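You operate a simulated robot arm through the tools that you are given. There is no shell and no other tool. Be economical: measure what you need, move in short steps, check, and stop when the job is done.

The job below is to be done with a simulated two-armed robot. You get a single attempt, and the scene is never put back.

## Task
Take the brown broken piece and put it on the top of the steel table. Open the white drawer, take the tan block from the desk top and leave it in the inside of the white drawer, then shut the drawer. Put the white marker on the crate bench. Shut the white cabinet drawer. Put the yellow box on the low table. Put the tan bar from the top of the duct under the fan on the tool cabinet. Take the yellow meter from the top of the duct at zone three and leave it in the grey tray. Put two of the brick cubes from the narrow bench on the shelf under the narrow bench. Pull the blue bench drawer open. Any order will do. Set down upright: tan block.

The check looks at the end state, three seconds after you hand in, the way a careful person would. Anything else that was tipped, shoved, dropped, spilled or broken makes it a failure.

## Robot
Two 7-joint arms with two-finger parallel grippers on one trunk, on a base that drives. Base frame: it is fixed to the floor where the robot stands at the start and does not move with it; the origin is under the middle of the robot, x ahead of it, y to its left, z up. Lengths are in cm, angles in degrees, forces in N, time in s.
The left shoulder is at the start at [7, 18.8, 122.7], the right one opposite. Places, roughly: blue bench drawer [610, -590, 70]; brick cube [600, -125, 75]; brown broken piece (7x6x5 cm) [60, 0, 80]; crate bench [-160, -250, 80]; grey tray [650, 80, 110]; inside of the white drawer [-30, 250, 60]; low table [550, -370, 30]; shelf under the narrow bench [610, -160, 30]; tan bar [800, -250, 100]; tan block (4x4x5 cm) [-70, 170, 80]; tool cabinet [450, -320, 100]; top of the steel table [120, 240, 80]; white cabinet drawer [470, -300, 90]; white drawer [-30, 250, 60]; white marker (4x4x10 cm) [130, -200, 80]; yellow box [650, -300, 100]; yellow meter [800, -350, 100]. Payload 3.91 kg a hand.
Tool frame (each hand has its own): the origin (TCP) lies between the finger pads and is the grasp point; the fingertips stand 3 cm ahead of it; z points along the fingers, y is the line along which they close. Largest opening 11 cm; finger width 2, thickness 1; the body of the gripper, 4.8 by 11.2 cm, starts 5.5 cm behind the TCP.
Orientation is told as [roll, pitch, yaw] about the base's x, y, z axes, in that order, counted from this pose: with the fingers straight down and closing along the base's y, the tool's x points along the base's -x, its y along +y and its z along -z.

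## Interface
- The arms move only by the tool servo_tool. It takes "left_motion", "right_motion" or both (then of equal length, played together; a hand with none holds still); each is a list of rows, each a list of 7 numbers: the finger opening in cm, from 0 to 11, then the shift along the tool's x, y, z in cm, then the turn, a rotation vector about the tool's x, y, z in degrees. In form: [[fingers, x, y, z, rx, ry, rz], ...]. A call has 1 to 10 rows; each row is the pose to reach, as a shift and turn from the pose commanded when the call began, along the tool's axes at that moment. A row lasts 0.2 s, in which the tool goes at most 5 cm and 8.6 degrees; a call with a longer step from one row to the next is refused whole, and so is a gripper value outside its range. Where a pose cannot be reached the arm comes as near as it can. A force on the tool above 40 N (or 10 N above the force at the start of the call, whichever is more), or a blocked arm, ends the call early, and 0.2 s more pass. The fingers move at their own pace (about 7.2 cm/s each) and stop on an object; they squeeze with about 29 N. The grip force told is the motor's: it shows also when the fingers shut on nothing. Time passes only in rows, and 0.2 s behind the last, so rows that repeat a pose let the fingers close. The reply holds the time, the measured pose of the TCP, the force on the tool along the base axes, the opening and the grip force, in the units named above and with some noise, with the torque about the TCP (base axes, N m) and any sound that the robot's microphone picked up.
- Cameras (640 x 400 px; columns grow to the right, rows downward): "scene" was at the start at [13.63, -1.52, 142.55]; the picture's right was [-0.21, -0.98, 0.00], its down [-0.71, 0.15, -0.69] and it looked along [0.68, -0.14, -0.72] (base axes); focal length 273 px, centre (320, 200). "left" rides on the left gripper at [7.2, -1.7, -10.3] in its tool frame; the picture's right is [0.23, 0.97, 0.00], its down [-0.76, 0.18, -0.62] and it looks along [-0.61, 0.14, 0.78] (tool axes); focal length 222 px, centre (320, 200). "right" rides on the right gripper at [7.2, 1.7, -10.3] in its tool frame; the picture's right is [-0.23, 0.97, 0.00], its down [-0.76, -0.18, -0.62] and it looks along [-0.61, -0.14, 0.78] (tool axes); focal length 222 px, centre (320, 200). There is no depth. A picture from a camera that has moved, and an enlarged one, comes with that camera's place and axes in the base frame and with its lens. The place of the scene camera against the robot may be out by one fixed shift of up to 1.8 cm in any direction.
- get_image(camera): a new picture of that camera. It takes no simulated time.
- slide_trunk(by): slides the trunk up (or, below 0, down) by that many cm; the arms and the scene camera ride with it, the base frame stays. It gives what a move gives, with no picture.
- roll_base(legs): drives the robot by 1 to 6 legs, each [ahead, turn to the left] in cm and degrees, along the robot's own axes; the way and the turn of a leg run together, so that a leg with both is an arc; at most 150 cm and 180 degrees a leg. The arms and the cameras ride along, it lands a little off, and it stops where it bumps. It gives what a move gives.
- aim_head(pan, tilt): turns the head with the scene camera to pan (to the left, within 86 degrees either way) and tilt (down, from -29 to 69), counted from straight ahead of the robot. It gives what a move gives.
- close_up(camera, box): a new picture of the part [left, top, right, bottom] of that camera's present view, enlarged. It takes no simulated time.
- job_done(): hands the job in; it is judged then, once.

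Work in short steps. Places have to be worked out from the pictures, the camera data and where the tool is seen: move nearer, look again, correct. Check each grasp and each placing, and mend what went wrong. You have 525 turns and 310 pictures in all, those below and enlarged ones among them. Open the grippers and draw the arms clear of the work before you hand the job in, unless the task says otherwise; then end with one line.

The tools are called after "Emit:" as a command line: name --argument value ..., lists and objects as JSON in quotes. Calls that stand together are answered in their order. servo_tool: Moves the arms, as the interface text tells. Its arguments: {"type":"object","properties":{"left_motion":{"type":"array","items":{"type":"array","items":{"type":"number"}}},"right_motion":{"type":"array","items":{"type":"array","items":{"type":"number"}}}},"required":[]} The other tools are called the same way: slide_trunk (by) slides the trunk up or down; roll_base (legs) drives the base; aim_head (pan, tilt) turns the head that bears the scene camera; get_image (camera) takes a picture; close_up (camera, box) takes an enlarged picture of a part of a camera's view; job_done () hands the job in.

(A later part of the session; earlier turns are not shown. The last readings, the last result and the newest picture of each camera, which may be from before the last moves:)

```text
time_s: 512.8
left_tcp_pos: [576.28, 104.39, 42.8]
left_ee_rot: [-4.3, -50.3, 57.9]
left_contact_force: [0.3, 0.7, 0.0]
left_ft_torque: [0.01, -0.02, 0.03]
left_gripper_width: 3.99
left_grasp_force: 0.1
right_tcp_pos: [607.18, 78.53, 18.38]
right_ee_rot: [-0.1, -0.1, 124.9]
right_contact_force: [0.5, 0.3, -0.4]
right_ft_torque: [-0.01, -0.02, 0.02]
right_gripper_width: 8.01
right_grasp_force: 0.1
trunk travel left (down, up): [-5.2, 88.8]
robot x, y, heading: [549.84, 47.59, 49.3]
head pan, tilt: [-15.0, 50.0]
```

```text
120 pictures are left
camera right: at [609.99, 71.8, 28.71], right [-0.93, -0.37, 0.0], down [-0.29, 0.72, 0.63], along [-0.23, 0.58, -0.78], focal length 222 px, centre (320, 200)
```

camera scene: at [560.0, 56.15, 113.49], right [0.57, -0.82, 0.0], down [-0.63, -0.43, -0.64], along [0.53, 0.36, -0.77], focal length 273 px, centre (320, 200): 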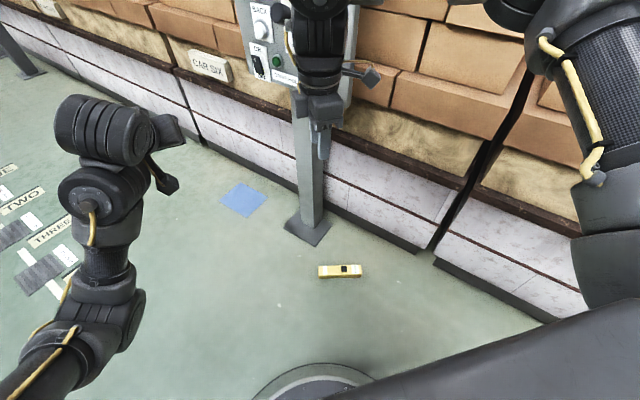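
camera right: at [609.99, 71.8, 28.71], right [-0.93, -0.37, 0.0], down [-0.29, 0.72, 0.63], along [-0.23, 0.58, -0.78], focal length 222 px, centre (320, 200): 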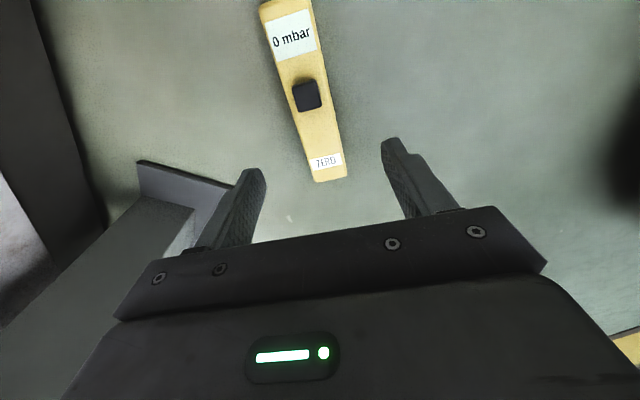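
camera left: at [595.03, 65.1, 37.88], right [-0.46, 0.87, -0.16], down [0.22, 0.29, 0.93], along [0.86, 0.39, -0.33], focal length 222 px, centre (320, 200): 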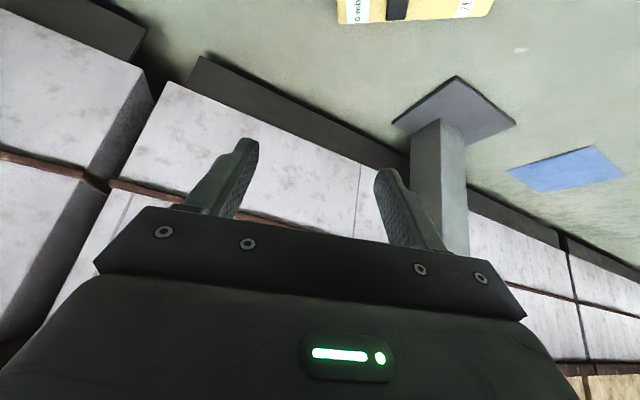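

Aligned; shift 1.2 cm and descend to z≈4.3, then close.

Emit:
servo_tool --right_motion '[[8, 0, -1.2, 3.5, 0, 0, 0], [8, 0, -1.2, 7, 0, 0, 0], [8, 0, -1.2, 10.5, 0, 0, 0], [8, 0, -1.2, 13, 0, 0, 0], [8, 0, -1.2, 14.1, 0, 0, 0], [4, 0, -1.2, 14.1, 0, 0, 0], [2, 0, -1.2, 14.1, 0, 0, 0], [2, 0, -1.2, 14.1, 0, 0, 0], [2, 0, -1.2, 14.1, 0, 0, 0]]'

Emit:
get_image --camera "right"

```text
time_s: 514.8
left_tcp_pos: [576.32, 104.29, 42.71]
left_ee_rot: [-4.2, -50.3, 57.8]
left_contact_force: [-0.6, 0.0, 0.5]
left_ft_torque: [0.01, 0.02, 0.0]
left_gripper_width: 4.01
left_grasp_force: 0.1
right_tcp_pos: [608.52, 79.54, 4.3]
right_ee_rot: [-0.2, -0.1, 124.8]
right_contact_force: [-0.9, 0.6, 0.0]
right_ft_torque: [0.09, 0.05, -0.03]
right_gripper_width: 4.56
right_grasp_force: 29.1
trunk travel left (down, up): [-5.2, 88.8]
robot x, y, heading: [549.74, 47.64, 49.6]
head pan, tilt: [-15.0, 50.0]
```

```text
119 pictures are left
camera right: at [611.24, 72.67, 14.68], right [-0.93, -0.37, 0.0], down [-0.29, 0.72, 0.63], along [-0.23, 0.58, -0.78], focal length 222 px, centre (320, 200)
```

right: 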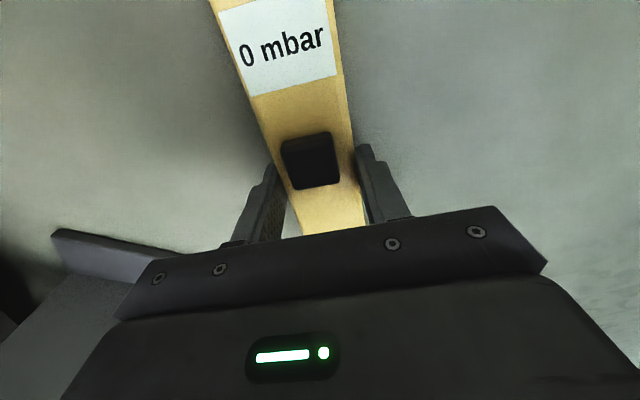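

Meter regained (4.56 cm). Lift, back away from the panel, then raise the trunk.

Emit:
servo_tool --right_motion '[[2, 0, 0, -3, 0, 0, 0], [2, 0, 0, -7, 0, 0, 0], [2, 0, 0, -11, 0, 0, 0], [2, 0, 0, -15, 0, 0, 0], [2, 0, 0, -19, 0, 0, 0], [2, 0, 3, -23, 0, 0, 0], [2, 0, 6, -27, 0, 0, 0], [2, 0, 9, -31, 0, 0, 0], [2, 0, 11, -35, 0, 0, 0]]'

Emit:
roll_base --legs '[[-32, 0]]'

Emit:
slide_trunk --by 40

Emit:
slide_trunk --by 30

Emit:
aim_head --pan 0 --tilt 30

Emit:
get_image --camera "scene"

```text
time_s: 516.8
left_tcp_pos: [576.36, 104.42, 42.64]
left_ee_rot: [-4.3, -50.2, 57.8]
left_contact_force: [0.0, 0.1, -0.6]
left_ft_torque: [0.02, 0.02, 0.0]
left_gripper_width: 4.0
left_grasp_force: 0.0
right_tcp_pos: [599.15, 72.91, 39.2]
right_ee_rot: [-0.2, -0.1, 124.9]
right_contact_force: [0.0, -0.4, -1.6]
right_ft_torque: [0.0, -0.01, 0.0]
right_gripper_width: 4.53
right_grasp_force: 28.8
trunk travel left (down, up): [-5.2, 88.8]
robot x, y, heading: [549.7, 47.82, 49.6]
head pan, tilt: [-15.0, 50.0]
```

```text
time_s: 518.9
left_tcp_pos: [555.83, 80.18, 42.73]
left_ee_rot: [-4.3, -50.3, 57.6]
left_contact_force: [0.1, -0.1, 0.8]
left_ft_torque: [0.0, 0.01, 0.01]
left_gripper_width: 4.02
left_grasp_force: 0.1
right_tcp_pos: [578.78, 48.52, 39.2]
right_ee_rot: [-0.2, 0.0, 124.6]
right_contact_force: [0.5, -0.8, -3.0]
right_ft_torque: [0.01, -0.02, -0.01]
right_gripper_width: 4.55
right_grasp_force: 28.7
trunk travel left (down, up): [-5.2, 88.8]
robot x, y, heading: [529.1, 24.07, 49.0]
head pan, tilt: [-15.0, 50.0]
```

```text
time_s: 522.7
left_tcp_pos: [556.19, 80.26, 82.63]
left_ee_rot: [-4.3, -50.3, 57.7]
left_contact_force: [-0.1, -0.1, -0.2]
left_ft_torque: [-0.01, 0.01, 0.0]
left_gripper_width: 4.0
left_grasp_force: 0.0
right_tcp_pos: [578.7, 48.63, 79.17]
right_ee_rot: [-0.2, -0.1, 124.6]
right_contact_force: [0.2, 0.2, -2.3]
right_ft_torque: [0.01, 0.03, 0.0]
right_gripper_width: 4.55
right_grasp_force: 29.2
trunk travel left (down, up): [-45.2, 48.8]
robot x, y, heading: [528.6, 23.38, 49.3]
head pan, tilt: [-15.0, 50.0]
```

```text
time_s: 525.7
left_tcp_pos: [556.1, 80.19, 112.71]
left_ee_rot: [-4.3, -50.3, 57.7]
left_contact_force: [-0.1, 0.5, -0.4]
left_ft_torque: [0.0, 0.03, -0.05]
left_gripper_width: 3.97
left_grasp_force: 0.0
right_tcp_pos: [578.71, 48.56, 109.14]
right_ee_rot: [-0.2, -0.1, 124.7]
right_contact_force: [0.1, -0.4, -2.0]
right_ft_torque: [0.03, 0.01, 0.0]
right_gripper_width: 4.55
right_grasp_force: 28.8
trunk travel left (down, up): [-75.2, 18.8]
robot x, y, heading: [528.68, 23.63, 49.3]
head pan, tilt: [-15.0, 50.0]
```

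```text
time_s: 526.5
left_tcp_pos: [556.07, 80.18, 112.78]
left_ee_rot: [-4.3, -50.4, 57.6]
left_contact_force: [-0.2, -0.4, -0.6]
left_ft_torque: [-0.02, -0.01, 0.0]
left_gripper_width: 4.0
left_grasp_force: 0.0
right_tcp_pos: [578.69, 48.63, 109.25]
right_ee_rot: [-0.1, -0.1, 124.7]
right_contact_force: [-0.3, 0.3, -1.9]
right_ft_torque: [-0.01, 0.03, -0.02]
right_gripper_width: 4.54
right_grasp_force: 29.2
trunk travel left (down, up): [-75.2, 18.8]
robot x, y, heading: [528.99, 23.77, 49.4]
head pan, tilt: [0.0, 30.0]
```

```text
118 pictures are left
camera scene: at [539.03, 34.61, 146.44], right [0.76, -0.65, 0.0], down [-0.33, -0.38, -0.87], along [0.57, 0.66, -0.5], focal length 273 px, centre (320, 200)
```

scene: 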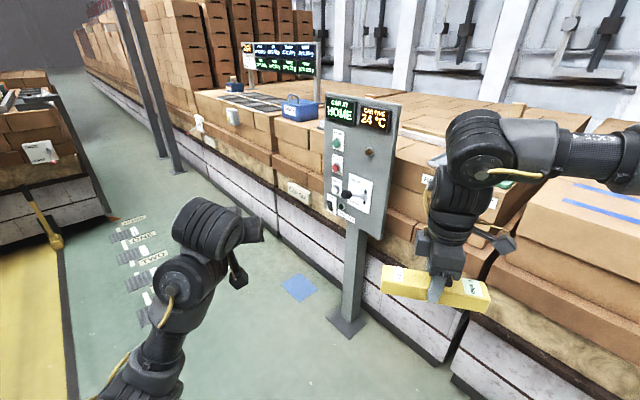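

Emit:
close_up --camera "scene" --box '[300, 80, 410, 230]'

```text
2.67 times, centred on (355, 155) of scene
camera zoom: at [539.03, 34.61, 146.44], right [0.76, -0.65, 0.0], down [-0.33, -0.38, -0.87], along [0.57, 0.66, -0.5], focal length 728 px, centre (227, 320)
```

zoom: 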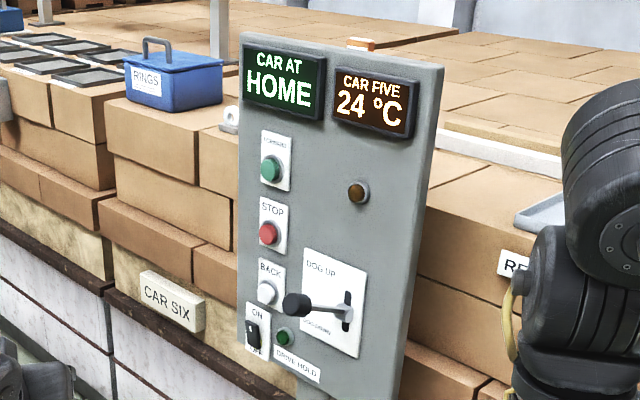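

Out in the open now, I fix the left arm: roll the left hand 180° about its axis (so its camera is on the far side), then un-lean.

Emit:
servo_tool --left_motion '[[4, 0, 0, 0, 0, 0, 8.5], [4, 0, 0, 0, 0, 0, 17], [4, 0, 0, 0, 0, 0, 25.5], [4, 0, 0, 0, 0, 0, 34], [4, 0, 0, 0, 0, 0, 42.5], [4, 0, 0, 0, 0, 0, 51], [4, 0, 0, 0, 0, 0, 59.5], [4, 0, 0, 0, 0, 0, 68], [4, 0, 0, 0, 0, 0, 76.5], [4, 0, 0, 0, 0, 0, 85]]'

Emit:
get_image --camera "scene"

```text
time_s: 527.1
left_tcp_pos: [556.13, 80.17, 112.78]
left_ee_rot: [11.5, -49.7, 36.7]
left_contact_force: [21.6, 2.5, -8.1]
left_ft_torque: [0.93, -0.44, 2.21]
left_gripper_width: 4.01
left_grasp_force: 0.1
right_tcp_pos: [578.81, 48.63, 109.16]
right_ee_rot: [-0.2, 0.0, 124.7]
right_contact_force: [-0.1, -0.2, -2.3]
right_ft_torque: [0.02, 0.01, 0.02]
right_gripper_width: 4.57
right_grasp_force: 28.8
trunk travel left (down, up): [-75.2, 18.8]
robot x, y, heading: [529.22, 23.69, 49.3]
head pan, tilt: [0.0, 30.0]
stopped in row 3 (left hand): the force on the tool passed its limit (the readings are from after the stop); the commanded pose is now the measured one
```

```text
116 pictures are left
camera scene: at [539.03, 34.61, 146.44], right [0.76, -0.65, 0.0], down [-0.33, -0.38, -0.87], along [0.57, 0.66, -0.5], focal length 273 px, centre (320, 200)
```

scene: 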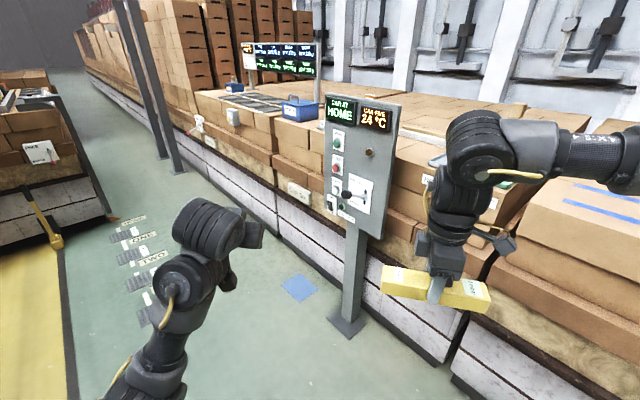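

Emit:
servo_tool --left_motion '[[4, 0, 0, 0, 0, 0, -8.5], [4, 0, 0, 0, 0, 0, -17], [4, 0, 0, 0, 0, 0, -25.5], [4, 0, 0, 0, 0, 0, -34], [4, 0, 0, 0, 0, 0, -42.5], [4, 0, 0, 0, 0, 0, -51], [4, 0, 0, 0, 0, 0, -59.5], [4, 0, 0, 0, 0, 0, -68], [4, 0, 0, 0, 0, 0, -76.5], [4, 0, 0, 0, 0, 0, -85]]'

Emit:
get_image --camera "scene"

```text
time_s: 529.4
left_tcp_pos: [555.98, 80.33, 112.58]
left_ee_rot: [-49.6, -11.4, 132.3]
left_contact_force: [-0.5, -0.3, 0.2]
left_ft_torque: [-0.02, 0.01, 0.0]
left_gripper_width: 3.99
left_grasp_force: 0.0
right_tcp_pos: [578.77, 48.71, 109.19]
right_ee_rot: [-0.2, -0.2, 124.7]
right_contact_force: [0.4, 0.5, -1.8]
right_ft_torque: [-0.02, -0.01, 0.0]
right_gripper_width: 4.55
right_grasp_force: 28.6
trunk travel left (down, up): [-75.2, 18.8]
robot x, y, heading: [529.05, 23.9, 49.2]
head pan, tilt: [0.0, 30.0]
```

```text
115 pictures are left
camera scene: at [539.02, 34.63, 146.44], right [0.76, -0.65, 0.0], down [-0.33, -0.38, -0.87], along [0.57, 0.66, -0.5], focal length 273 px, centre (320, 200)
```

scene: 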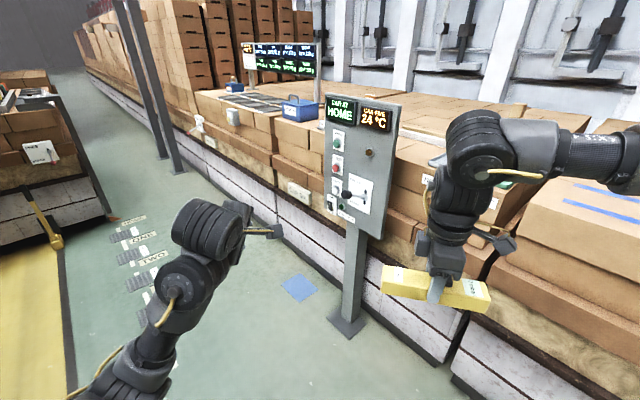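

That direction works. Now un-lean with the camera sideways.

Emit:
servo_tool --left_motion '[[4, 0.1, 0.7, -0.9, -7, 1.5, -0.7], [4, 0.3, 1.4, -1.8, -14, 3, -1.4], [4, 0.4, 2.1, -2.6, -21, 4.5, -2.1], [4, 0.5, 2.8, -3.5, -28, 6, -2.8], [4, 0.7, 3.5, -4.4, -35, 7.5, -3.5], [4, 0.8, 4.2, -5.3, -42, 9, -4.2], [4, 0.9, 5, -6.1, -49, 10.5, -4.9], [4, 0.9, 5, -6.1, -49, 10.5, -4.9]]'

Emit:
get_image --camera "scene"

```text
time_s: 531.1
left_tcp_pos: [552.87, 77.21, 85.5]
left_ee_rot: [-4.7, -1.1, 131.9]
left_contact_force: [0.0, 0.9, 0.0]
left_ft_torque: [0.01, -0.04, 0.02]
left_gripper_width: 4.01
left_grasp_force: 0.1
left hand out of reach, approached as far as the arm can: row 1, 2, 3, 4, 5, 6, 7, 8
right_tcp_pos: [578.83, 48.53, 109.16]
right_ee_rot: [-0.2, -0.2, 124.6]
right_contact_force: [-1.2, -0.8, -2.1]
right_ft_torque: [0.02, 0.01, 0.0]
right_gripper_width: 4.58
right_grasp_force: 29.2
trunk travel left (down, up): [-75.2, 18.8]
robot x, y, heading: [529.09, 23.97, 49.1]
head pan, tilt: [0.0, 30.0]
```

```text
114 pictures are left
camera scene: at [539.1, 34.55, 146.44], right [0.76, -0.65, 0.0], down [-0.33, -0.38, -0.87], along [0.57, 0.66, -0.5], focal length 273 px, centre (320, 200)
```

scene: 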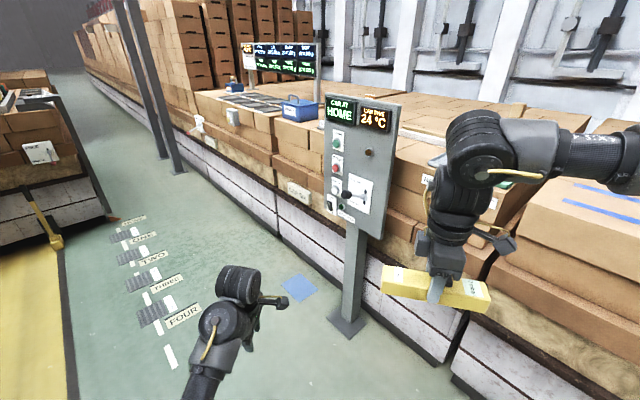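

Emit:
servo_tool --left_motion '[[4, 0, 0, -4, 0, 0, 0], [4, 0, 0, -8, 0, 0, 0], [4, 0, 0, -12, 0, 0, 0], [4, 0, 0, -16, 0, 0, 0], [4, 0, 0, -20, 0, 0, 0], [4, 0, 0, -24, 0, 0, 0], [4, 0, 0, -28, 0, 0, 0]]'

Emit:
get_image --camera "scene"

```text
time_s: 532.8
left_tcp_pos: [552.83, 77.57, 85.63]
left_ee_rot: [-4.8, -1.1, 131.8]
left_contact_force: [0.1, -0.1, -0.6]
left_ft_torque: [0.0, 0.01, 0.02]
left_gripper_width: 4.01
left_grasp_force: 0.0
left hand out of reach, approached as far as the arm can: row 1, 2, 3, 4, 5, 6, 7
right_tcp_pos: [578.8, 48.77, 109.05]
right_ee_rot: [-0.3, -0.1, 124.8]
right_contact_force: [-0.8, -0.3, -2.0]
right_ft_torque: [0.02, 0.02, -0.03]
right_gripper_width: 4.55
right_grasp_force: 29.2
trunk travel left (down, up): [-75.2, 18.8]
robot x, y, heading: [528.8, 23.73, 49.1]
head pan, tilt: [0.0, 30.0]
```

```text
113 pictures are left
camera scene: at [539.03, 34.63, 146.44], right [0.76, -0.65, 0.0], down [-0.33, -0.38, -0.87], along [0.57, 0.66, -0.5], focal length 273 px, centre (320, 200)
```

scene: 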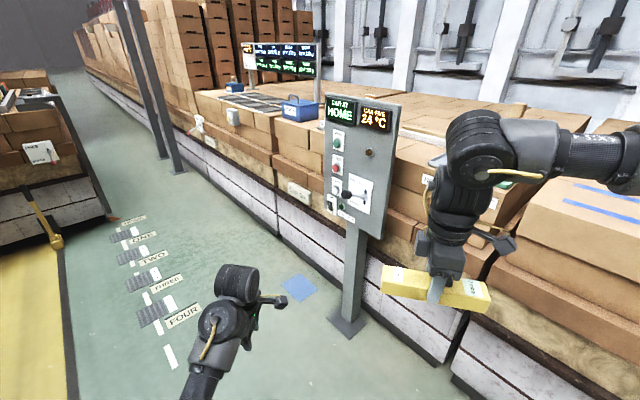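

Emit:
servo_tool --left_motion '[[4, 0, -4, 0, 0, 0, 0], [4, 0, -8, 0, 0, 0, 0], [4, 0, -12, 0, 0, 0, 0], [4, 0, -16, -3, 0, 0, 0], [4, 0, -20, -6, 0, 0, 0], [4, 0, -24, -9, 0, 0, 0], [4, 0, -26, -13, 0, 0, 0], [4, 0, -26, -17, 0, 0, 0], [4, 0, -26, -21, 0, 0, 0]]'

Emit:
servo_tool --left_motion '[[4, 0, 4, -3, 0, 0, 0], [4, 0, 8, -6, 0, 0, 0], [4, 0, 12, -9, 0, 0, 0], [4, 0, 16, -12, 0, 0, 0], [4, 0, 20, -14, 0, 0, 0], [4, 0, 24, -14, 0, 0, 0]]'

Emit:
get_image --camera "scene"

```text
time_s: 534.8
left_tcp_pos: [568.58, 90.21, 109.33]
left_ee_rot: [-4.5, -1.0, 131.9]
left_contact_force: [-1.2, 0.8, -0.9]
left_ft_torque: [-0.01, -0.03, 0.0]
left_gripper_width: 3.99
left_grasp_force: 0.1
left hand out of reach, approached as far as the arm can: row 5, 6, 7, 8, 9
right_tcp_pos: [578.36, 48.92, 109.18]
right_ee_rot: [-0.3, 0.0, 124.8]
right_contact_force: [0.2, 0.2, -1.9]
right_ft_torque: [0.0, -0.02, 0.0]
right_gripper_width: 4.55
right_grasp_force: 28.9
trunk travel left (down, up): [-75.2, 18.8]
robot x, y, heading: [529.16, 23.83, 49.3]
head pan, tilt: [0.0, 30.0]
```

```text
time_s: 536.1
left_tcp_pos: [564.0, 85.22, 117.23]
left_ee_rot: [-4.7, -1.1, 131.8]
left_contact_force: [0.1, 0.2, -0.8]
left_ft_torque: [0.0, 0.02, 0.0]
left_gripper_width: 3.98
left_grasp_force: 0.1
left hand out of reach, approached as far as the arm can: row 1, 2, 3, 4, 5, 6
right_tcp_pos: [578.77, 48.57, 109.13]
right_ee_rot: [-0.3, -0.1, 124.7]
right_contact_force: [0.6, 0.2, -2.1]
right_ft_torque: [0.01, 0.04, -0.01]
right_gripper_width: 4.56
right_grasp_force: 28.9
trunk travel left (down, up): [-75.2, 18.8]
robot x, y, heading: [529.16, 24.1, 49.3]
head pan, tilt: [0.0, 30.0]
```

```text
112 pictures are left
camera scene: at [539.01, 34.7, 146.44], right [0.76, -0.65, 0.0], down [-0.33, -0.38, -0.87], along [0.57, 0.66, -0.5], focal length 273 px, centre (320, 200)
```

scene: 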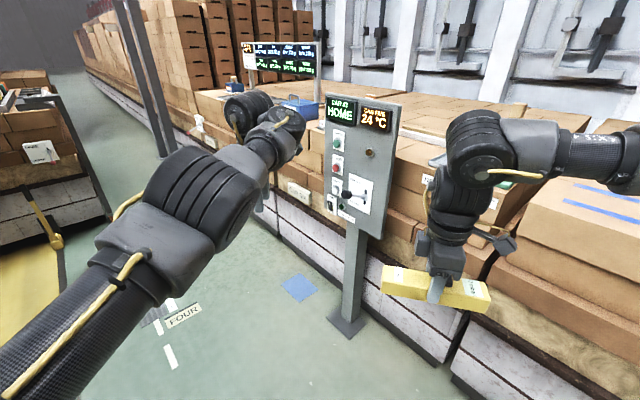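

The elbow has come up. Now bring the hand down and back to a normal pose.

Emit:
servo_tool --left_motion '[[4, 0, 2, 2, 0, 0, 0], [4, 0, 4, 4, 0, 0, 0], [4, 0, 7, 6, 0, 0, 0], [4, 0, 10, 8, 0, 0, 0], [4, 0, 13, 8, 0, 0, 0], [4, 0, 16, 8, 0, 0, 0]]'

Emit:
get_image --camera "scene"

```text
time_s: 537.5
left_tcp_pos: [564.97, 84.49, 110.01]
left_ee_rot: [-4.6, -1.1, 131.8]
left_contact_force: [-0.5, 0.0, 0.2]
left_ft_torque: [-0.01, 0.01, 0.02]
left_gripper_width: 4.01
left_grasp_force: 0.0
left hand out of reach, approached as far as the arm can: row 1, 2, 3, 4, 5, 6
right_tcp_pos: [578.79, 48.62, 109.12]
right_ee_rot: [-0.2, -0.1, 124.8]
right_contact_force: [0.5, 0.1, -2.2]
right_ft_torque: [0.0, 0.0, 0.0]
right_gripper_width: 4.55
right_grasp_force: 29.1
trunk travel left (down, up): [-75.2, 18.8]
robot x, y, heading: [528.92, 23.88, 49.3]
head pan, tilt: [0.0, 30.0]
```

```text
111 pictures are left
camera scene: at [539.03, 34.62, 146.44], right [0.76, -0.65, 0.0], down [-0.33, -0.38, -0.87], along [0.57, 0.66, -0.5], focal length 273 px, centre (320, 200)
```

scene: 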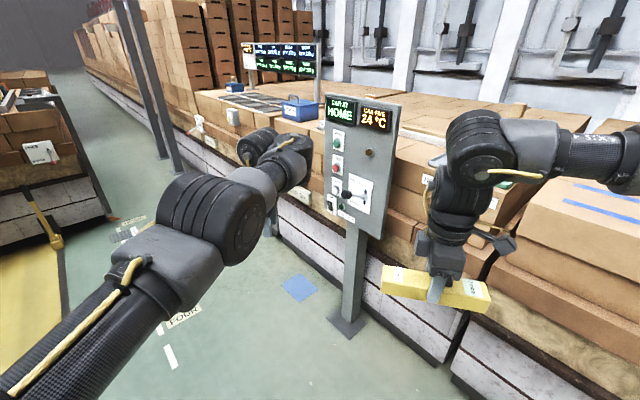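

The left wrist yaw (rel +82°) is at its limit; with the elbow up I rotate back to relative yaw 0.

Emit:
servo_tool --left_motion '[[4, 0, 0, 0, 0, 0, 8.3], [4, 0, 0, 0, 0, 0, 16.6], [4, 0, 0, 0, 0, 0, 25], [4, 0, 0, 0, 0, 0, 33], [4, 0, 0, 0, 0, 0, 41.4], [4, 0, 0, 0, 0, 0, 49.8], [4, 0, 0, 0, 0, 0, 58], [4, 0, 0, 0, 0, 0, 66.4], [4, 0, 0, 0, 0, 0, 74.7], [4, 0, 0, 0, 0, 0, 82]]'

Emit:
get_image --camera "scene"

```text
time_s: 539.8
left_tcp_pos: [564.9, 84.59, 110.12]
left_ee_rot: [0.5, -4.8, 49.7]
left_contact_force: [0.8, -0.3, 0.3]
left_ft_torque: [-0.01, -0.02, 0.02]
left_gripper_width: 4.01
left_grasp_force: 0.0
right_tcp_pos: [578.78, 48.62, 109.23]
right_ee_rot: [-0.2, -0.1, 124.7]
right_contact_force: [-0.7, 0.3, -2.0]
right_ft_torque: [0.04, 0.02, 0.03]
right_gripper_width: 4.57
right_grasp_force: 29.6
trunk travel left (down, up): [-75.2, 18.8]
robot x, y, heading: [528.95, 23.56, 49.1]
head pan, tilt: [0.0, 30.0]
```

```text
110 pictures are left
camera scene: at [539.04, 34.62, 146.44], right [0.76, -0.65, 0.0], down [-0.33, -0.38, -0.87], along [0.57, 0.66, -0.5], focal length 273 px, centre (320, 200)
```

scene: 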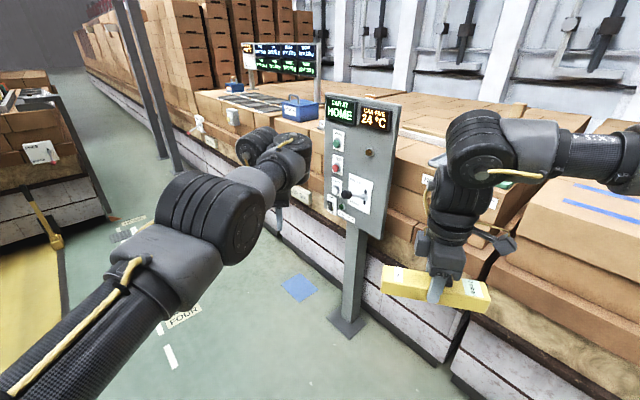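

Emit:
servo_tool --left_motion '[[4, 4, 1.5, 0, 0, 1, 0], [4, 8, 3, 0, 0, 2, 0], [4, 12, 5, 0, 0, 3, 0], [4, 16, 7, 0, 0, 4, 0], [4, 20, 9, 0, 0, 4.8, 0], [4, 24, 10, 2, 0, 4.8, 0]]'

Emit:
get_image --camera "scene"

```text
time_s: 541.1
left_tcp_pos: [561.59, 86.39, 108.12]
left_ee_rot: [0.6, 0.1, 49.8]
left_contact_force: [1.3, -0.9, -0.3]
left_ft_torque: [0.0, 0.0, 0.01]
left_gripper_width: 3.99
left_grasp_force: 0.0
left hand out of reach, approached as far as the arm can: row 1, 2, 3, 4, 5, 6
right_tcp_pos: [578.88, 48.6, 109.18]
right_ee_rot: [-0.2, -0.1, 124.7]
right_contact_force: [-0.1, -0.5, -2.4]
right_ft_torque: [0.05, -0.02, 0.04]
right_gripper_width: 4.54
right_grasp_force: 28.7
trunk travel left (down, up): [-75.2, 18.8]
robot x, y, heading: [529.4, 24.15, 49.1]
head pan, tilt: [0.0, 30.0]
```

```text
109 pictures are left
camera scene: at [539.05, 34.6, 146.44], right [0.76, -0.65, 0.0], down [-0.33, -0.38, -0.87], along [0.57, 0.66, -0.5], focal length 273 px, centre (320, 200)
```

scene: 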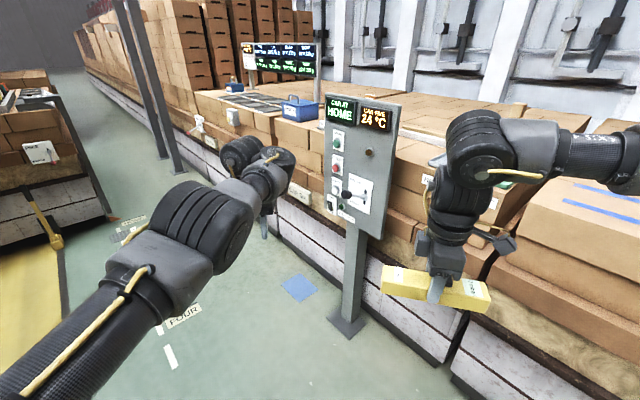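

Emit:
servo_tool --left_motion '[[4, 0, 4, 0, 0, 0, 0], [4, 0, 8, 0, 0, 0, 0], [4, 0, 12, 0, 0, 0, 0], [4, 0, 16, 0, 0, 0, 0], [4, 2, 20, 2, 0, 0, 0], [4, 5, 24, 5, 0, 0, 0], [4, 9, 26, 8, 0, 0, 0], [4, 13, 28, 10, 0, 0, 0], [4, 17, 28, 12, 0, 0, 0], [4, 21, 28, 12, 0, 0, 0]]'

Emit:
get_image --camera "scene"

```text
refused: row 6 steps farther than a row can; nothing moved
```

```text
108 pictures are left
camera scene: at [539.05, 34.6, 146.44], right [0.76, -0.65, 0.0], down [-0.33, -0.38, -0.87], along [0.57, 0.66, -0.5], focal length 273 px, centre (320, 200)
```

scene: 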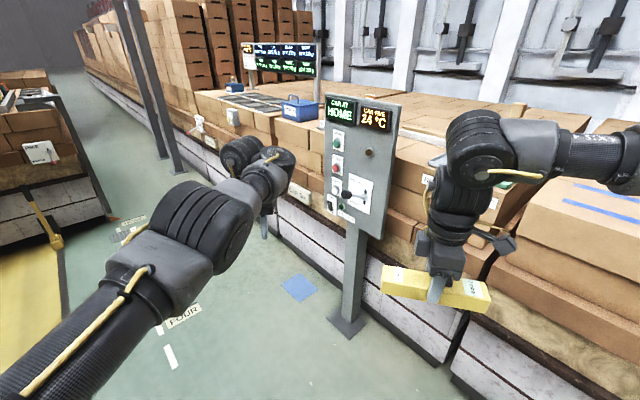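

Emit:
servo_tool --left_motion '[[4, 0, 4, 0, 0, 0, 0], [4, 0, 8, 0, 0, 0, 0], [4, 0, 12, 0, 0, 0, 0], [4, 0, 16, 0, 0, 0, 0], [4, 1, 20, 1, 0, 0, 0], [4, 3, 23, 3, 0, 0, 0], [4, 6, 25, 5, 0, 0, 0], [4, 10, 26, 7, 0, 0, 0], [4, 14, 26, 8, 0, 0, 0], [4, 18, 26, 8, 0, 0, 0]]'

```text
time_s: 543.4
left_tcp_pos: [536.99, 103.76, 98.6]
left_ee_rot: [0.5, 0.0, 49.8]
left_contact_force: [-0.5, -0.6, -0.5]
left_ft_torque: [-0.02, -0.01, 0.05]
left_gripper_width: 3.98
left_grasp_force: 0.1
left hand out of reach, approached as far as the arm can: row 1, 2, 3, 4, 5, 6, 7, 8, 9, 10
right_tcp_pos: [578.65, 48.57, 109.18]
right_ee_rot: [-0.2, -0.2, 124.7]
right_contact_force: [0.1, 1.1, -1.5]
right_ft_torque: [0.02, -0.01, 0.01]
right_gripper_width: 4.56
right_grasp_force: 28.6
trunk travel left (down, up): [-75.2, 18.8]
robot x, y, heading: [529.11, 24.31, 49.3]
head pan, tilt: [0.0, 30.0]
```

Emit:
servo_tool --left_motion '[[4, 1, 0, 4, 0, 0, 0], [4, 3, 0, 8, 0, 0, 0], [4, 6, 0, 11, 0, 0, 0], [4, 9, 0, 14, 0, 0, 0], [4, 13, -1, 16, 0, 0, 0], [4, 17, -3, 17, 0, 0, 0], [4, 21, -5, 17, 0, 0, 0], [4, 25, -7, 17, 0, 0, 0]]'

Emit:
aim_head --pan 25 --tilt 35

Emit:
get_image --camera "scene"

```text
time_s: 545.4
left_tcp_pos: [537.61, 80.94, 76.79]
left_ee_rot: [-8.7, -2.7, 30.0]
left_contact_force: [-1.1, -0.4, -0.2]
left_ft_torque: [-0.06, -0.04, 0.02]
left_gripper_width: 4.0
left_grasp_force: 0.0
left hand out of reach, approached as far as the arm can: row 1, 2, 3, 4, 5, 6, 8
right_tcp_pos: [578.2, 48.95, 109.27]
right_ee_rot: [-0.3, 0.2, 124.8]
right_contact_force: [-0.7, 0.6, -1.8]
right_ft_torque: [-0.03, -0.04, -0.01]
right_gripper_width: 4.55
right_grasp_force: 29.0
trunk travel left (down, up): [-75.2, 18.8]
robot x, y, heading: [529.07, 23.21, 49.4]
head pan, tilt: [0.0, 30.0]
stopped in row 8 (left hand): the arm was blocked; the commanded pose is now the measured one
```

```text
time_s: 546.2
left_tcp_pos: [538.18, 80.63, 77.16]
left_ee_rot: [-8.2, -2.6, 29.8]
left_contact_force: [0.2, -0.1, -0.6]
left_ft_torque: [0.01, 0.01, 0.02]
left_gripper_width: 4.0
left_grasp_force: 0.1
right_tcp_pos: [578.7, 48.44, 109.28]
right_ee_rot: [-0.1, -0.2, 124.6]
right_contact_force: [-0.2, -0.6, -1.9]
right_ft_torque: [-0.01, 0.01, -0.01]
right_gripper_width: 4.56
right_grasp_force: 29.0
trunk travel left (down, up): [-75.2, 18.8]
robot x, y, heading: [529.36, 23.96, 49.2]
head pan, tilt: [25.0, 35.0]
```

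```text
107 pictures are left
camera scene: at [535.6, 36.12, 145.67], right [0.96, -0.27, 0.0], down [-0.16, -0.55, -0.82], along [0.22, 0.79, -0.57], focal length 273 px, centre (320, 200)
```

scene: 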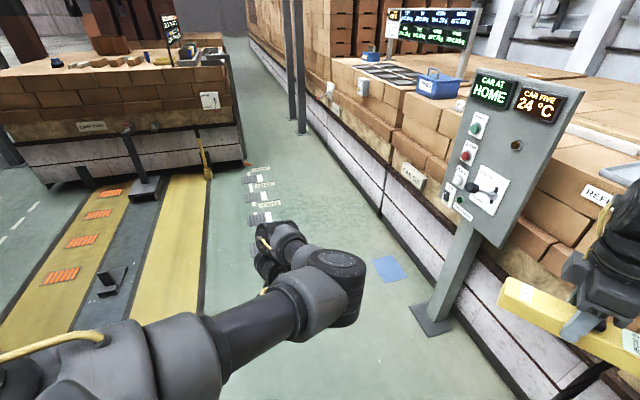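

Emit:
servo_tool --left_motion '[[4, 0, 0, -4, 2, 1, 0], [4, 0, 0, -8, 4, 2, 0], [4, 0, 0, -12, 6, 2, 0], [4, 0, 0, -16, 8, 2, 0], [4, 0, 0, -20, 8, 2, 0], [4, 0, 0, -24, 8, 2, 0]]'

Emit:
get_image --camera "scene"

```text
time_s: 547.6
left_tcp_pos: [542.06, 88.0, 96.18]
left_ee_rot: [-16.5, -0.5, 29.6]
left_contact_force: [-0.1, -0.8, -0.2]
left_ft_torque: [0.01, -0.02, 0.01]
left_gripper_width: 3.98
left_grasp_force: 0.0
left hand out of reach, approached as far as the arm can: row 1, 2, 3, 4, 5, 6
right_tcp_pos: [578.85, 48.66, 109.19]
right_ee_rot: [-0.2, -0.1, 124.7]
right_contact_force: [0.7, 0.7, -1.8]
right_ft_torque: [-0.02, 0.03, 0.0]
right_gripper_width: 4.54
right_grasp_force: 29.0
trunk travel left (down, up): [-75.2, 18.8]
robot x, y, heading: [529.04, 24.1, 49.5]
head pan, tilt: [25.0, 35.0]
```

```text
106 pictures are left
camera scene: at [535.51, 36.27, 145.66], right [0.96, -0.27, 0.0], down [-0.16, -0.55, -0.82], along [0.22, 0.79, -0.57], focal length 273 px, centre (320, 200)
```

scene: 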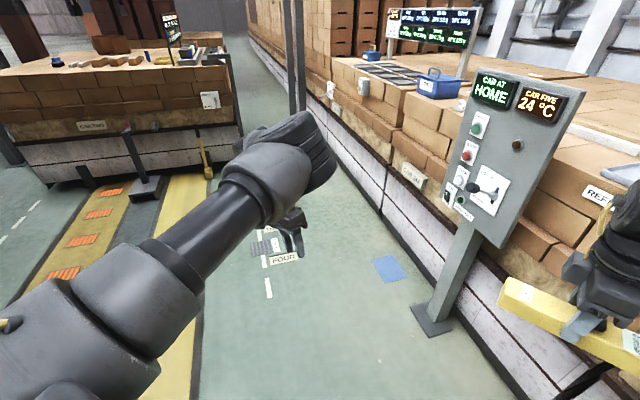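

Left arm is now acceptably posed. I raise the trunk 15 cm for clearance over the car and drive to (585,38), heading ~60°, so the right hand faces the grey tray and the left stays clear of the panel.

Emit:
slide_trunk --by 15

Emit:
roll_base --legs '[[0, -35], [55, 0], [0, 46]]'

Emit:
aim_head --pan -25 --tilt 40

Emit:
get_image --camera "scene"

```text
time_s: 549.4
left_tcp_pos: [542.14, 88.11, 111.08]
left_ee_rot: [-16.3, -0.3, 29.6]
left_contact_force: [0.0, -0.5, -0.1]
left_ft_torque: [0.0, -0.01, -0.02]
left_gripper_width: 4.01
left_grasp_force: 0.0
right_tcp_pos: [578.77, 48.7, 124.13]
right_ee_rot: [-0.2, -0.1, 124.7]
right_contact_force: [0.3, -0.4, -1.4]
right_ft_torque: [0.0, 0.0, 0.01]
right_gripper_width: 4.57
right_grasp_force: 29.2
trunk travel left (down, up): [-90.2, 3.8]
robot x, y, heading: [529.26, 23.79, 49.6]
head pan, tilt: [25.0, 35.0]
```

```text
time_s: 553.5
left_tcp_pos: [614.3, 80.02, 111.34]
left_ee_rot: [-17.1, 0.0, -3.4]
left_contact_force: [0.4, -0.3, 0.5]
left_ft_torque: [-0.03, 0.01, -0.03]
left_gripper_width: 4.01
left_grasp_force: 0.0
right_tcp_pos: [623.44, 27.22, 124.48]
right_ee_rot: [-0.6, -0.4, 91.0]
right_contact_force: [-0.9, -0.2, -1.7]
right_ft_torque: [0.03, 0.0, 0.01]
right_gripper_width: 4.55
right_grasp_force: 28.5
trunk travel left (down, up): [-90.2, 3.8]
robot x, y, heading: [569.09, 34.41, 15.7]
head pan, tilt: [25.0, 35.0]
stopped in leg 2: the robot was blocked; the commanded pose is now the measured one
```

```text
time_s: 554.7
left_tcp_pos: [614.42, 79.95, 111.11]
left_ee_rot: [-17.1, -0.2, -3.5]
left_contact_force: [-0.1, -0.4, 0.2]
left_ft_torque: [-0.01, 0.01, 0.02]
left_gripper_width: 4.01
left_grasp_force: 0.0
right_tcp_pos: [623.51, 27.21, 124.63]
right_ee_rot: [-0.7, -0.3, 91.1]
right_contact_force: [-0.5, -0.8, -2.1]
right_ft_torque: [-0.01, 0.0, 0.0]
right_gripper_width: 4.57
right_grasp_force: 28.7
trunk travel left (down, up): [-90.2, 3.8]
robot x, y, heading: [569.25, 34.66, 15.6]
head pan, tilt: [-25.0, 40.0]
```

```text
105 pictures are left
camera scene: at [581.97, 34.0, 160.02], right [-0.16, -0.99, -0.01], down [-0.63, 0.11, -0.77], along [0.76, -0.12, -0.64], focal length 273 px, centre (320, 200)
```

scene: 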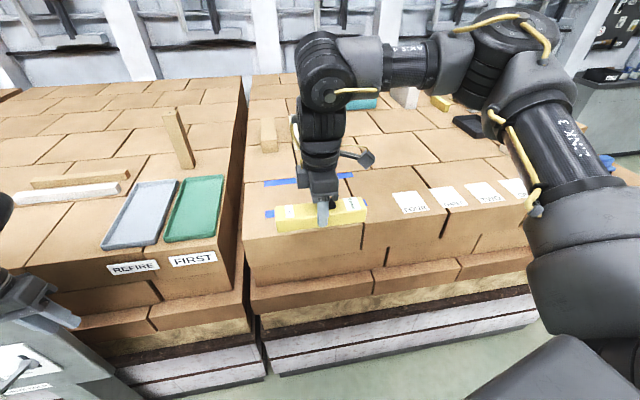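

The left hand touched the panel. I back off 8 cm, turn left 44°, then creep forward along that heading.

Emit:
roll_base --legs '[[-9, 0], [0, 44], [20, 0]]'

Emit:
aim_head --pan -45 --tilt 40

Emit:
get_image --camera "scene"

```text
time_s: 559.0
left_tcp_pos: [571.07, 113.94, 110.4]
left_ee_rot: [-17.4, 0.5, 41.0]
left_contact_force: [-0.1, -0.1, -0.2]
left_ft_torque: [-0.01, 0.02, 0.02]
left_gripper_width: 4.01
left_grasp_force: 0.0
right_tcp_pos: [614.34, 82.54, 124.03]
right_ee_rot: [0.4, 0.1, 136.0]
right_contact_force: [-0.1, -0.6, -2.7]
right_ft_torque: [0.0, 0.04, -0.03]
right_gripper_width: 4.56
right_grasp_force: 29.0
trunk travel left (down, up): [-90.2, 3.8]
robot x, y, heading: [570.36, 49.27, 60.1]
head pan, tilt: [-25.0, 40.0]
stopped in leg 3: the force on the tool passed its limit (the readings are from after the stop); the commanded pose is now the measured one
```

```text
time_s: 559.9
left_tcp_pos: [570.89, 113.73, 110.55]
left_ee_rot: [-17.4, 0.5, 41.0]
left_contact_force: [0.8, 0.4, -0.5]
left_ft_torque: [0.0, 0.02, -0.01]
left_gripper_width: 4.01
left_grasp_force: 0.0
right_tcp_pos: [614.4, 82.44, 124.17]
right_ee_rot: [0.2, 0.1, 135.8]
right_contact_force: [0.0, -0.4, -2.0]
right_ft_torque: [0.02, 0.03, -0.04]
right_gripper_width: 4.57
right_grasp_force: 28.7
trunk travel left (down, up): [-90.2, 3.8]
robot x, y, heading: [570.41, 49.1, 60.3]
head pan, tilt: [-45.0, 40.0]
```

```text
104 pictures are left
camera scene: at [581.88, 55.73, 159.91], right [0.26, -0.96, 0.0], down [-0.62, -0.17, -0.77], along [0.74, 0.2, -0.64], focal length 273 px, centre (320, 200)
```

scene: 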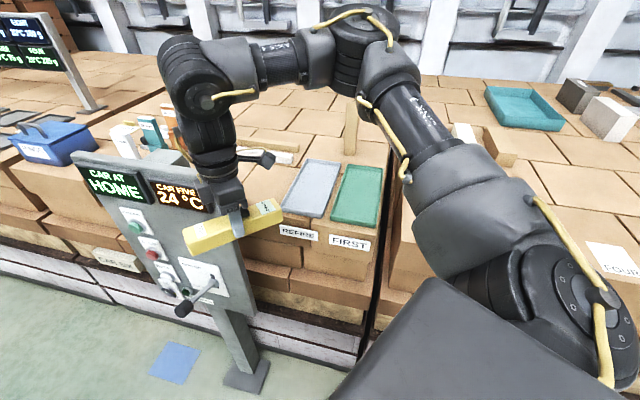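

The held meter just touched the panel top (still gripped). I slide the hand along the meter's own axis away from the panel, then over the tray centre (≈644,75.5), turning it parallel to the tray.

Emit:
servo_tool --right_motion '[[2, 3, 0, -0.5, 0, 0, 0], [2, 6, 0, -1, 0, 0, 0], [2, 10, 0, -1, 0, 0, 0], [2, 13, -2, -1, 0, 0, -6], [2, 16, -5, -1, 0, 0, -13], [2, 19, -8, -1, 0, 0, -20], [2, 22, -11, -1, 0, 0, -27], [2, 24, -13.5, -1, 0, 0, -34], [2, 25.7, -15.2, -1, 0, 0, -41], [2, 25.7, -15.2, -1, 0, 0, -44]]'

Emit:
get_image --camera "scene"

Emit:
get_image --camera "right"

```text
time_s: 562.1
left_tcp_pos: [571.09, 113.77, 110.49]
left_ee_rot: [-17.3, 0.2, 41.0]
left_contact_force: [-0.6, -0.1, 0.7]
left_ft_torque: [0.01, 0.01, -0.02]
left_gripper_width: 4.01
left_grasp_force: 0.0
right_tcp_pos: [643.63, 75.26, 125.0]
right_ee_rot: [0.4, -0.1, 179.7]
right_contact_force: [-1.2, 0.2, -2.1]
right_ft_torque: [0.01, -0.03, 0.0]
right_gripper_width: 4.57
right_grasp_force: 29.0
trunk travel left (down, up): [-90.2, 3.8]
robot x, y, heading: [570.76, 49.03, 59.9]
head pan, tilt: [-45.0, 40.0]
```

```text
103 pictures are left
camera scene: at [581.89, 55.63, 159.91], right [0.26, -0.96, 0.0], down [-0.62, -0.17, -0.77], along [0.74, 0.2, -0.64], focal length 273 px, centre (320, 200)
```

scene: 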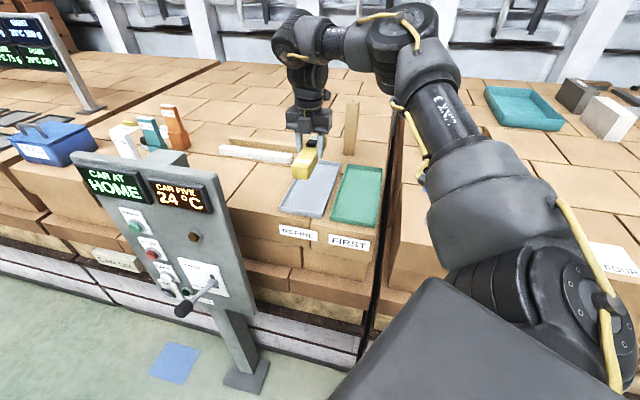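

```text
102 pictures are left
camera right: at [650.84, 73.68, 135.21], right [-0.23, -0.97, 0.01], down [-0.76, 0.18, 0.62], along [-0.61, 0.14, -0.78], focal length 222 px, centre (320, 200)
```

right: 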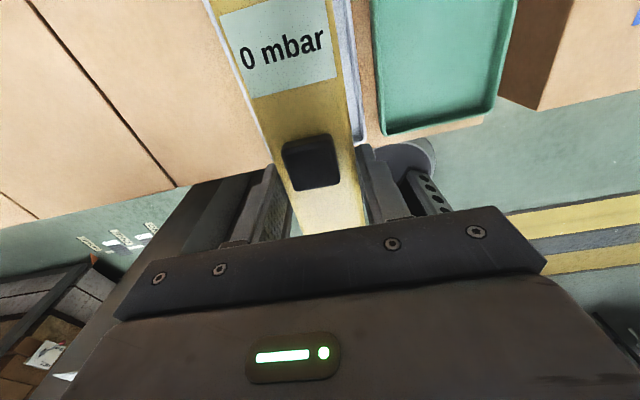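

The tray spans x≈640–665, y≈71–81, so I need ~8 cm more in +x. Roll forward 8 cm, then adjust.

Emit:
roll_base --legs '[[8, 0]]'

Emit:
servo_tool --right_motion '[[2, 1.5, 2.5, 0, 0, 0, 0], [2, 3, 5, 0, 0, 0, 0], [2, 4, 6, 0, 0, 0, 0], [2, 4, 6, 0, 0, 0, 0]]'

Emit:
get_image --camera "right"

```text
time_s: 563.6
left_tcp_pos: [574.04, 119.44, 111.13]
left_ee_rot: [-17.0, 0.9, 44.3]
left_contact_force: [0.4, 1.3, -0.6]
left_ft_torque: [-0.1, -0.03, 0.0]
left_gripper_width: 4.01
left_grasp_force: 0.1
right_tcp_pos: [646.77, 80.61, 126.24]
right_ee_rot: [-1.4, 1.0, 179.2]
right_contact_force: [0.5, 1.1, -2.3]
right_ft_torque: [-0.08, 0.02, 0.0]
right_gripper_width: 4.54
right_grasp_force: 29.3
trunk travel left (down, up): [-90.2, 3.8]
robot x, y, heading: [574.48, 55.33, 60.3]
head pan, tilt: [-45.0, 40.0]
stopped in leg 1: the robot was blocked; the commanded pose is now the measured one
```

```text
time_s: 564.6
left_tcp_pos: [573.99, 118.66, 111.66]
left_ee_rot: [-16.6, 0.7, 44.3]
left_contact_force: [0.0, -0.2, -0.2]
left_ft_torque: [0.01, 0.01, -0.03]
left_gripper_width: 4.01
left_grasp_force: 0.0
right_tcp_pos: [650.52, 73.35, 126.33]
right_ee_rot: [-2.0, 0.9, 179.0]
right_contact_force: [-0.8, -0.2, -2.0]
right_ft_torque: [0.02, 0.0, 0.03]
right_gripper_width: 4.52
right_grasp_force: 29.0
trunk travel left (down, up): [-90.2, 3.8]
robot x, y, heading: [574.43, 55.75, 60.3]
head pan, tilt: [-45.0, 40.0]
```

```text
101 pictures are left
camera right: at [657.6, 71.26, 136.72], right [-0.24, -0.97, -0.04], down [-0.77, 0.17, 0.62], along [-0.59, 0.18, -0.79], focal length 222 px, centre (320, 200)
```

right: 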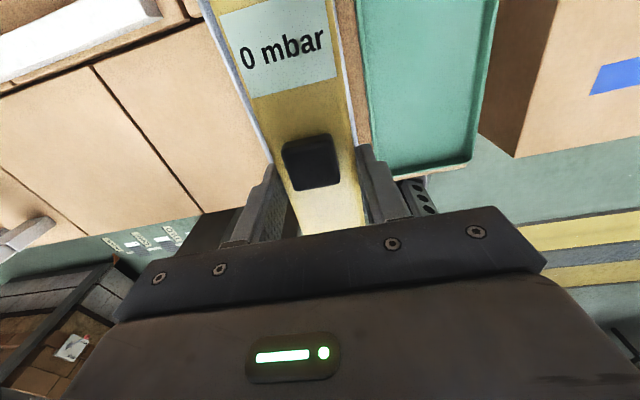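

Emit:
aim_head --pan -5 --tilt 40

Emit:
get_image --camera "scene"

```text
time_s: 565.7
left_tcp_pos: [573.98, 118.7, 111.62]
left_ee_rot: [-16.7, 0.7, 44.3]
left_contact_force: [0.2, -0.1, 0.0]
left_ft_torque: [0.01, -0.01, 0.01]
left_gripper_width: 4.0
left_grasp_force: 0.0
right_tcp_pos: [650.4, 73.34, 126.41]
right_ee_rot: [-2.0, 1.1, 179.1]
right_contact_force: [-0.3, -0.3, -2.2]
right_ft_torque: [-0.01, 0.0, -0.05]
right_gripper_width: 4.55
right_grasp_force: 29.1
trunk travel left (down, up): [-90.2, 3.8]
robot x, y, heading: [573.98, 55.52, 60.3]
head pan, tilt: [-5.0, 40.0]
```

```text
100 pictures are left
camera scene: at [582.38, 67.1, 159.89], right [0.82, -0.57, 0.0], down [-0.37, -0.53, -0.77], along [0.44, 0.63, -0.64], focal length 273 px, centre (320, 200)
```

scene: 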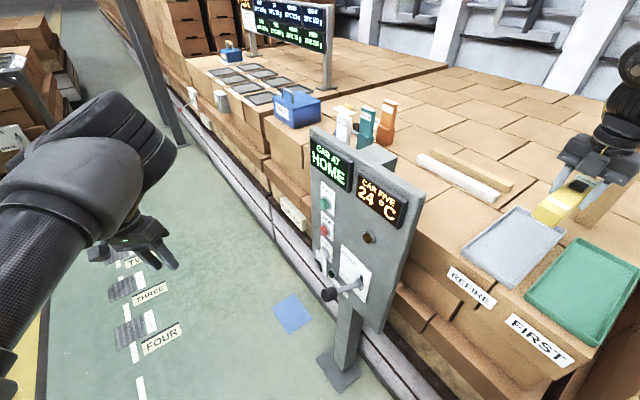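

Emit:
close_up --camera "scene" --box '[500, 80, 640, 260]'

```text
2.22 times, centred on (570, 170) of scene
camera zoom: at [582.38, 67.1, 159.89], right [0.82, -0.57, 0.0], down [-0.37, -0.53, -0.77], along [0.44, 0.63, -0.64], focal length 607 px, centre (-236, 267)
```

zoom: 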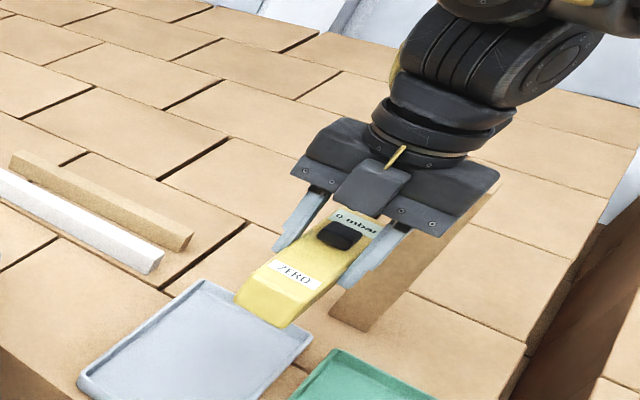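

By combining views, the tray spans x≈636–661, y≈71–83 at z≈108. A tall plank stands just beside at y≈67, so I shift +3 in y (away from it) and lower.

Emit:
servo_tool --right_motion '[[2, -0.5, -1.5, 0, 0, 0, 0], [2, -1, -3.2, 0, 0, 0, 0], [2, -1, -3.2, 3, 0, 0, 0], [2, -1, -3.2, 6, 0, 0, 0], [2, -1, -3.2, 9, 0, 0, 0], [2, -1, -3.2, 10.5, 0, 0, 0]]'

Emit:
close_up --camera "scene" --box '[440, 80, 640, 320]'

```text
time_s: 567.1
left_tcp_pos: [573.87, 118.57, 111.59]
left_ee_rot: [-16.6, 0.7, 44.3]
left_contact_force: [-0.6, 0.3, -0.3]
left_ft_torque: [0.0, 0.0, -0.02]
left_gripper_width: 3.99
left_grasp_force: 0.2
right_tcp_pos: [649.69, 77.01, 115.83]
right_ee_rot: [-2.0, 1.1, 179.0]
right_contact_force: [0.1, -0.2, -2.2]
right_ft_torque: [0.01, 0.0, -0.01]
right_gripper_width: 4.54
right_grasp_force: 28.7
trunk travel left (down, up): [-90.2, 3.8]
robot x, y, heading: [573.88, 55.41, 60.0]
head pan, tilt: [-5.0, 40.0]
```

```text
1.67 times, centred on (540, 200) of scene
camera zoom: at [582.38, 66.97, 159.91], right [0.82, -0.57, 0.0], down [-0.37, -0.53, -0.77], along [0.44, 0.63, -0.64], focal length 455 px, centre (-47, 200)
```

zoom: 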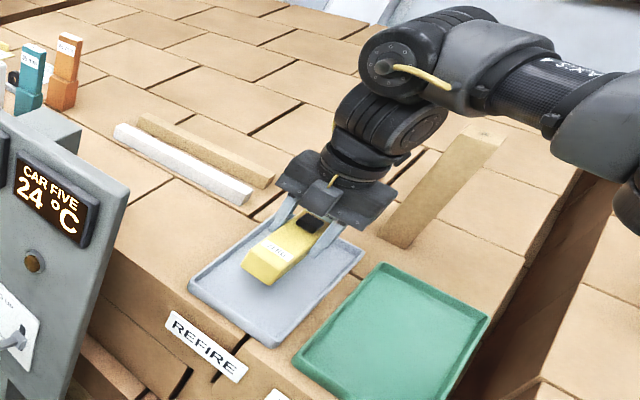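

Meter is over the tray and the plank stands clear. Lower gently.

Emit:
servo_tool --right_motion '[[2, 0, 0, 0.8, 0, 0, 0], [2, 0, 0, 1.6, 0, 0, 0], [2, 0, 0, 2.3, 0, 0, 0], [2, 0, 0, 3, 0, 0, 0]]'

```text
time_s: 568.1
left_tcp_pos: [573.94, 118.54, 111.7]
left_ee_rot: [-16.6, 0.7, 44.2]
left_contact_force: [0.5, 0.3, 0.1]
left_ft_torque: [-0.01, -0.02, -0.01]
left_gripper_width: 4.0
left_grasp_force: 0.0
right_tcp_pos: [649.75, 76.98, 112.91]
right_ee_rot: [-2.0, 1.1, 178.9]
right_contact_force: [-0.5, -0.1, -1.6]
right_ft_torque: [-0.02, 0.01, -0.01]
right_gripper_width: 4.53
right_grasp_force: 28.6
trunk travel left (down, up): [-90.2, 3.8]
robot x, y, heading: [574.22, 55.65, 60.2]
head pan, tilt: [-5.0, 40.0]
```

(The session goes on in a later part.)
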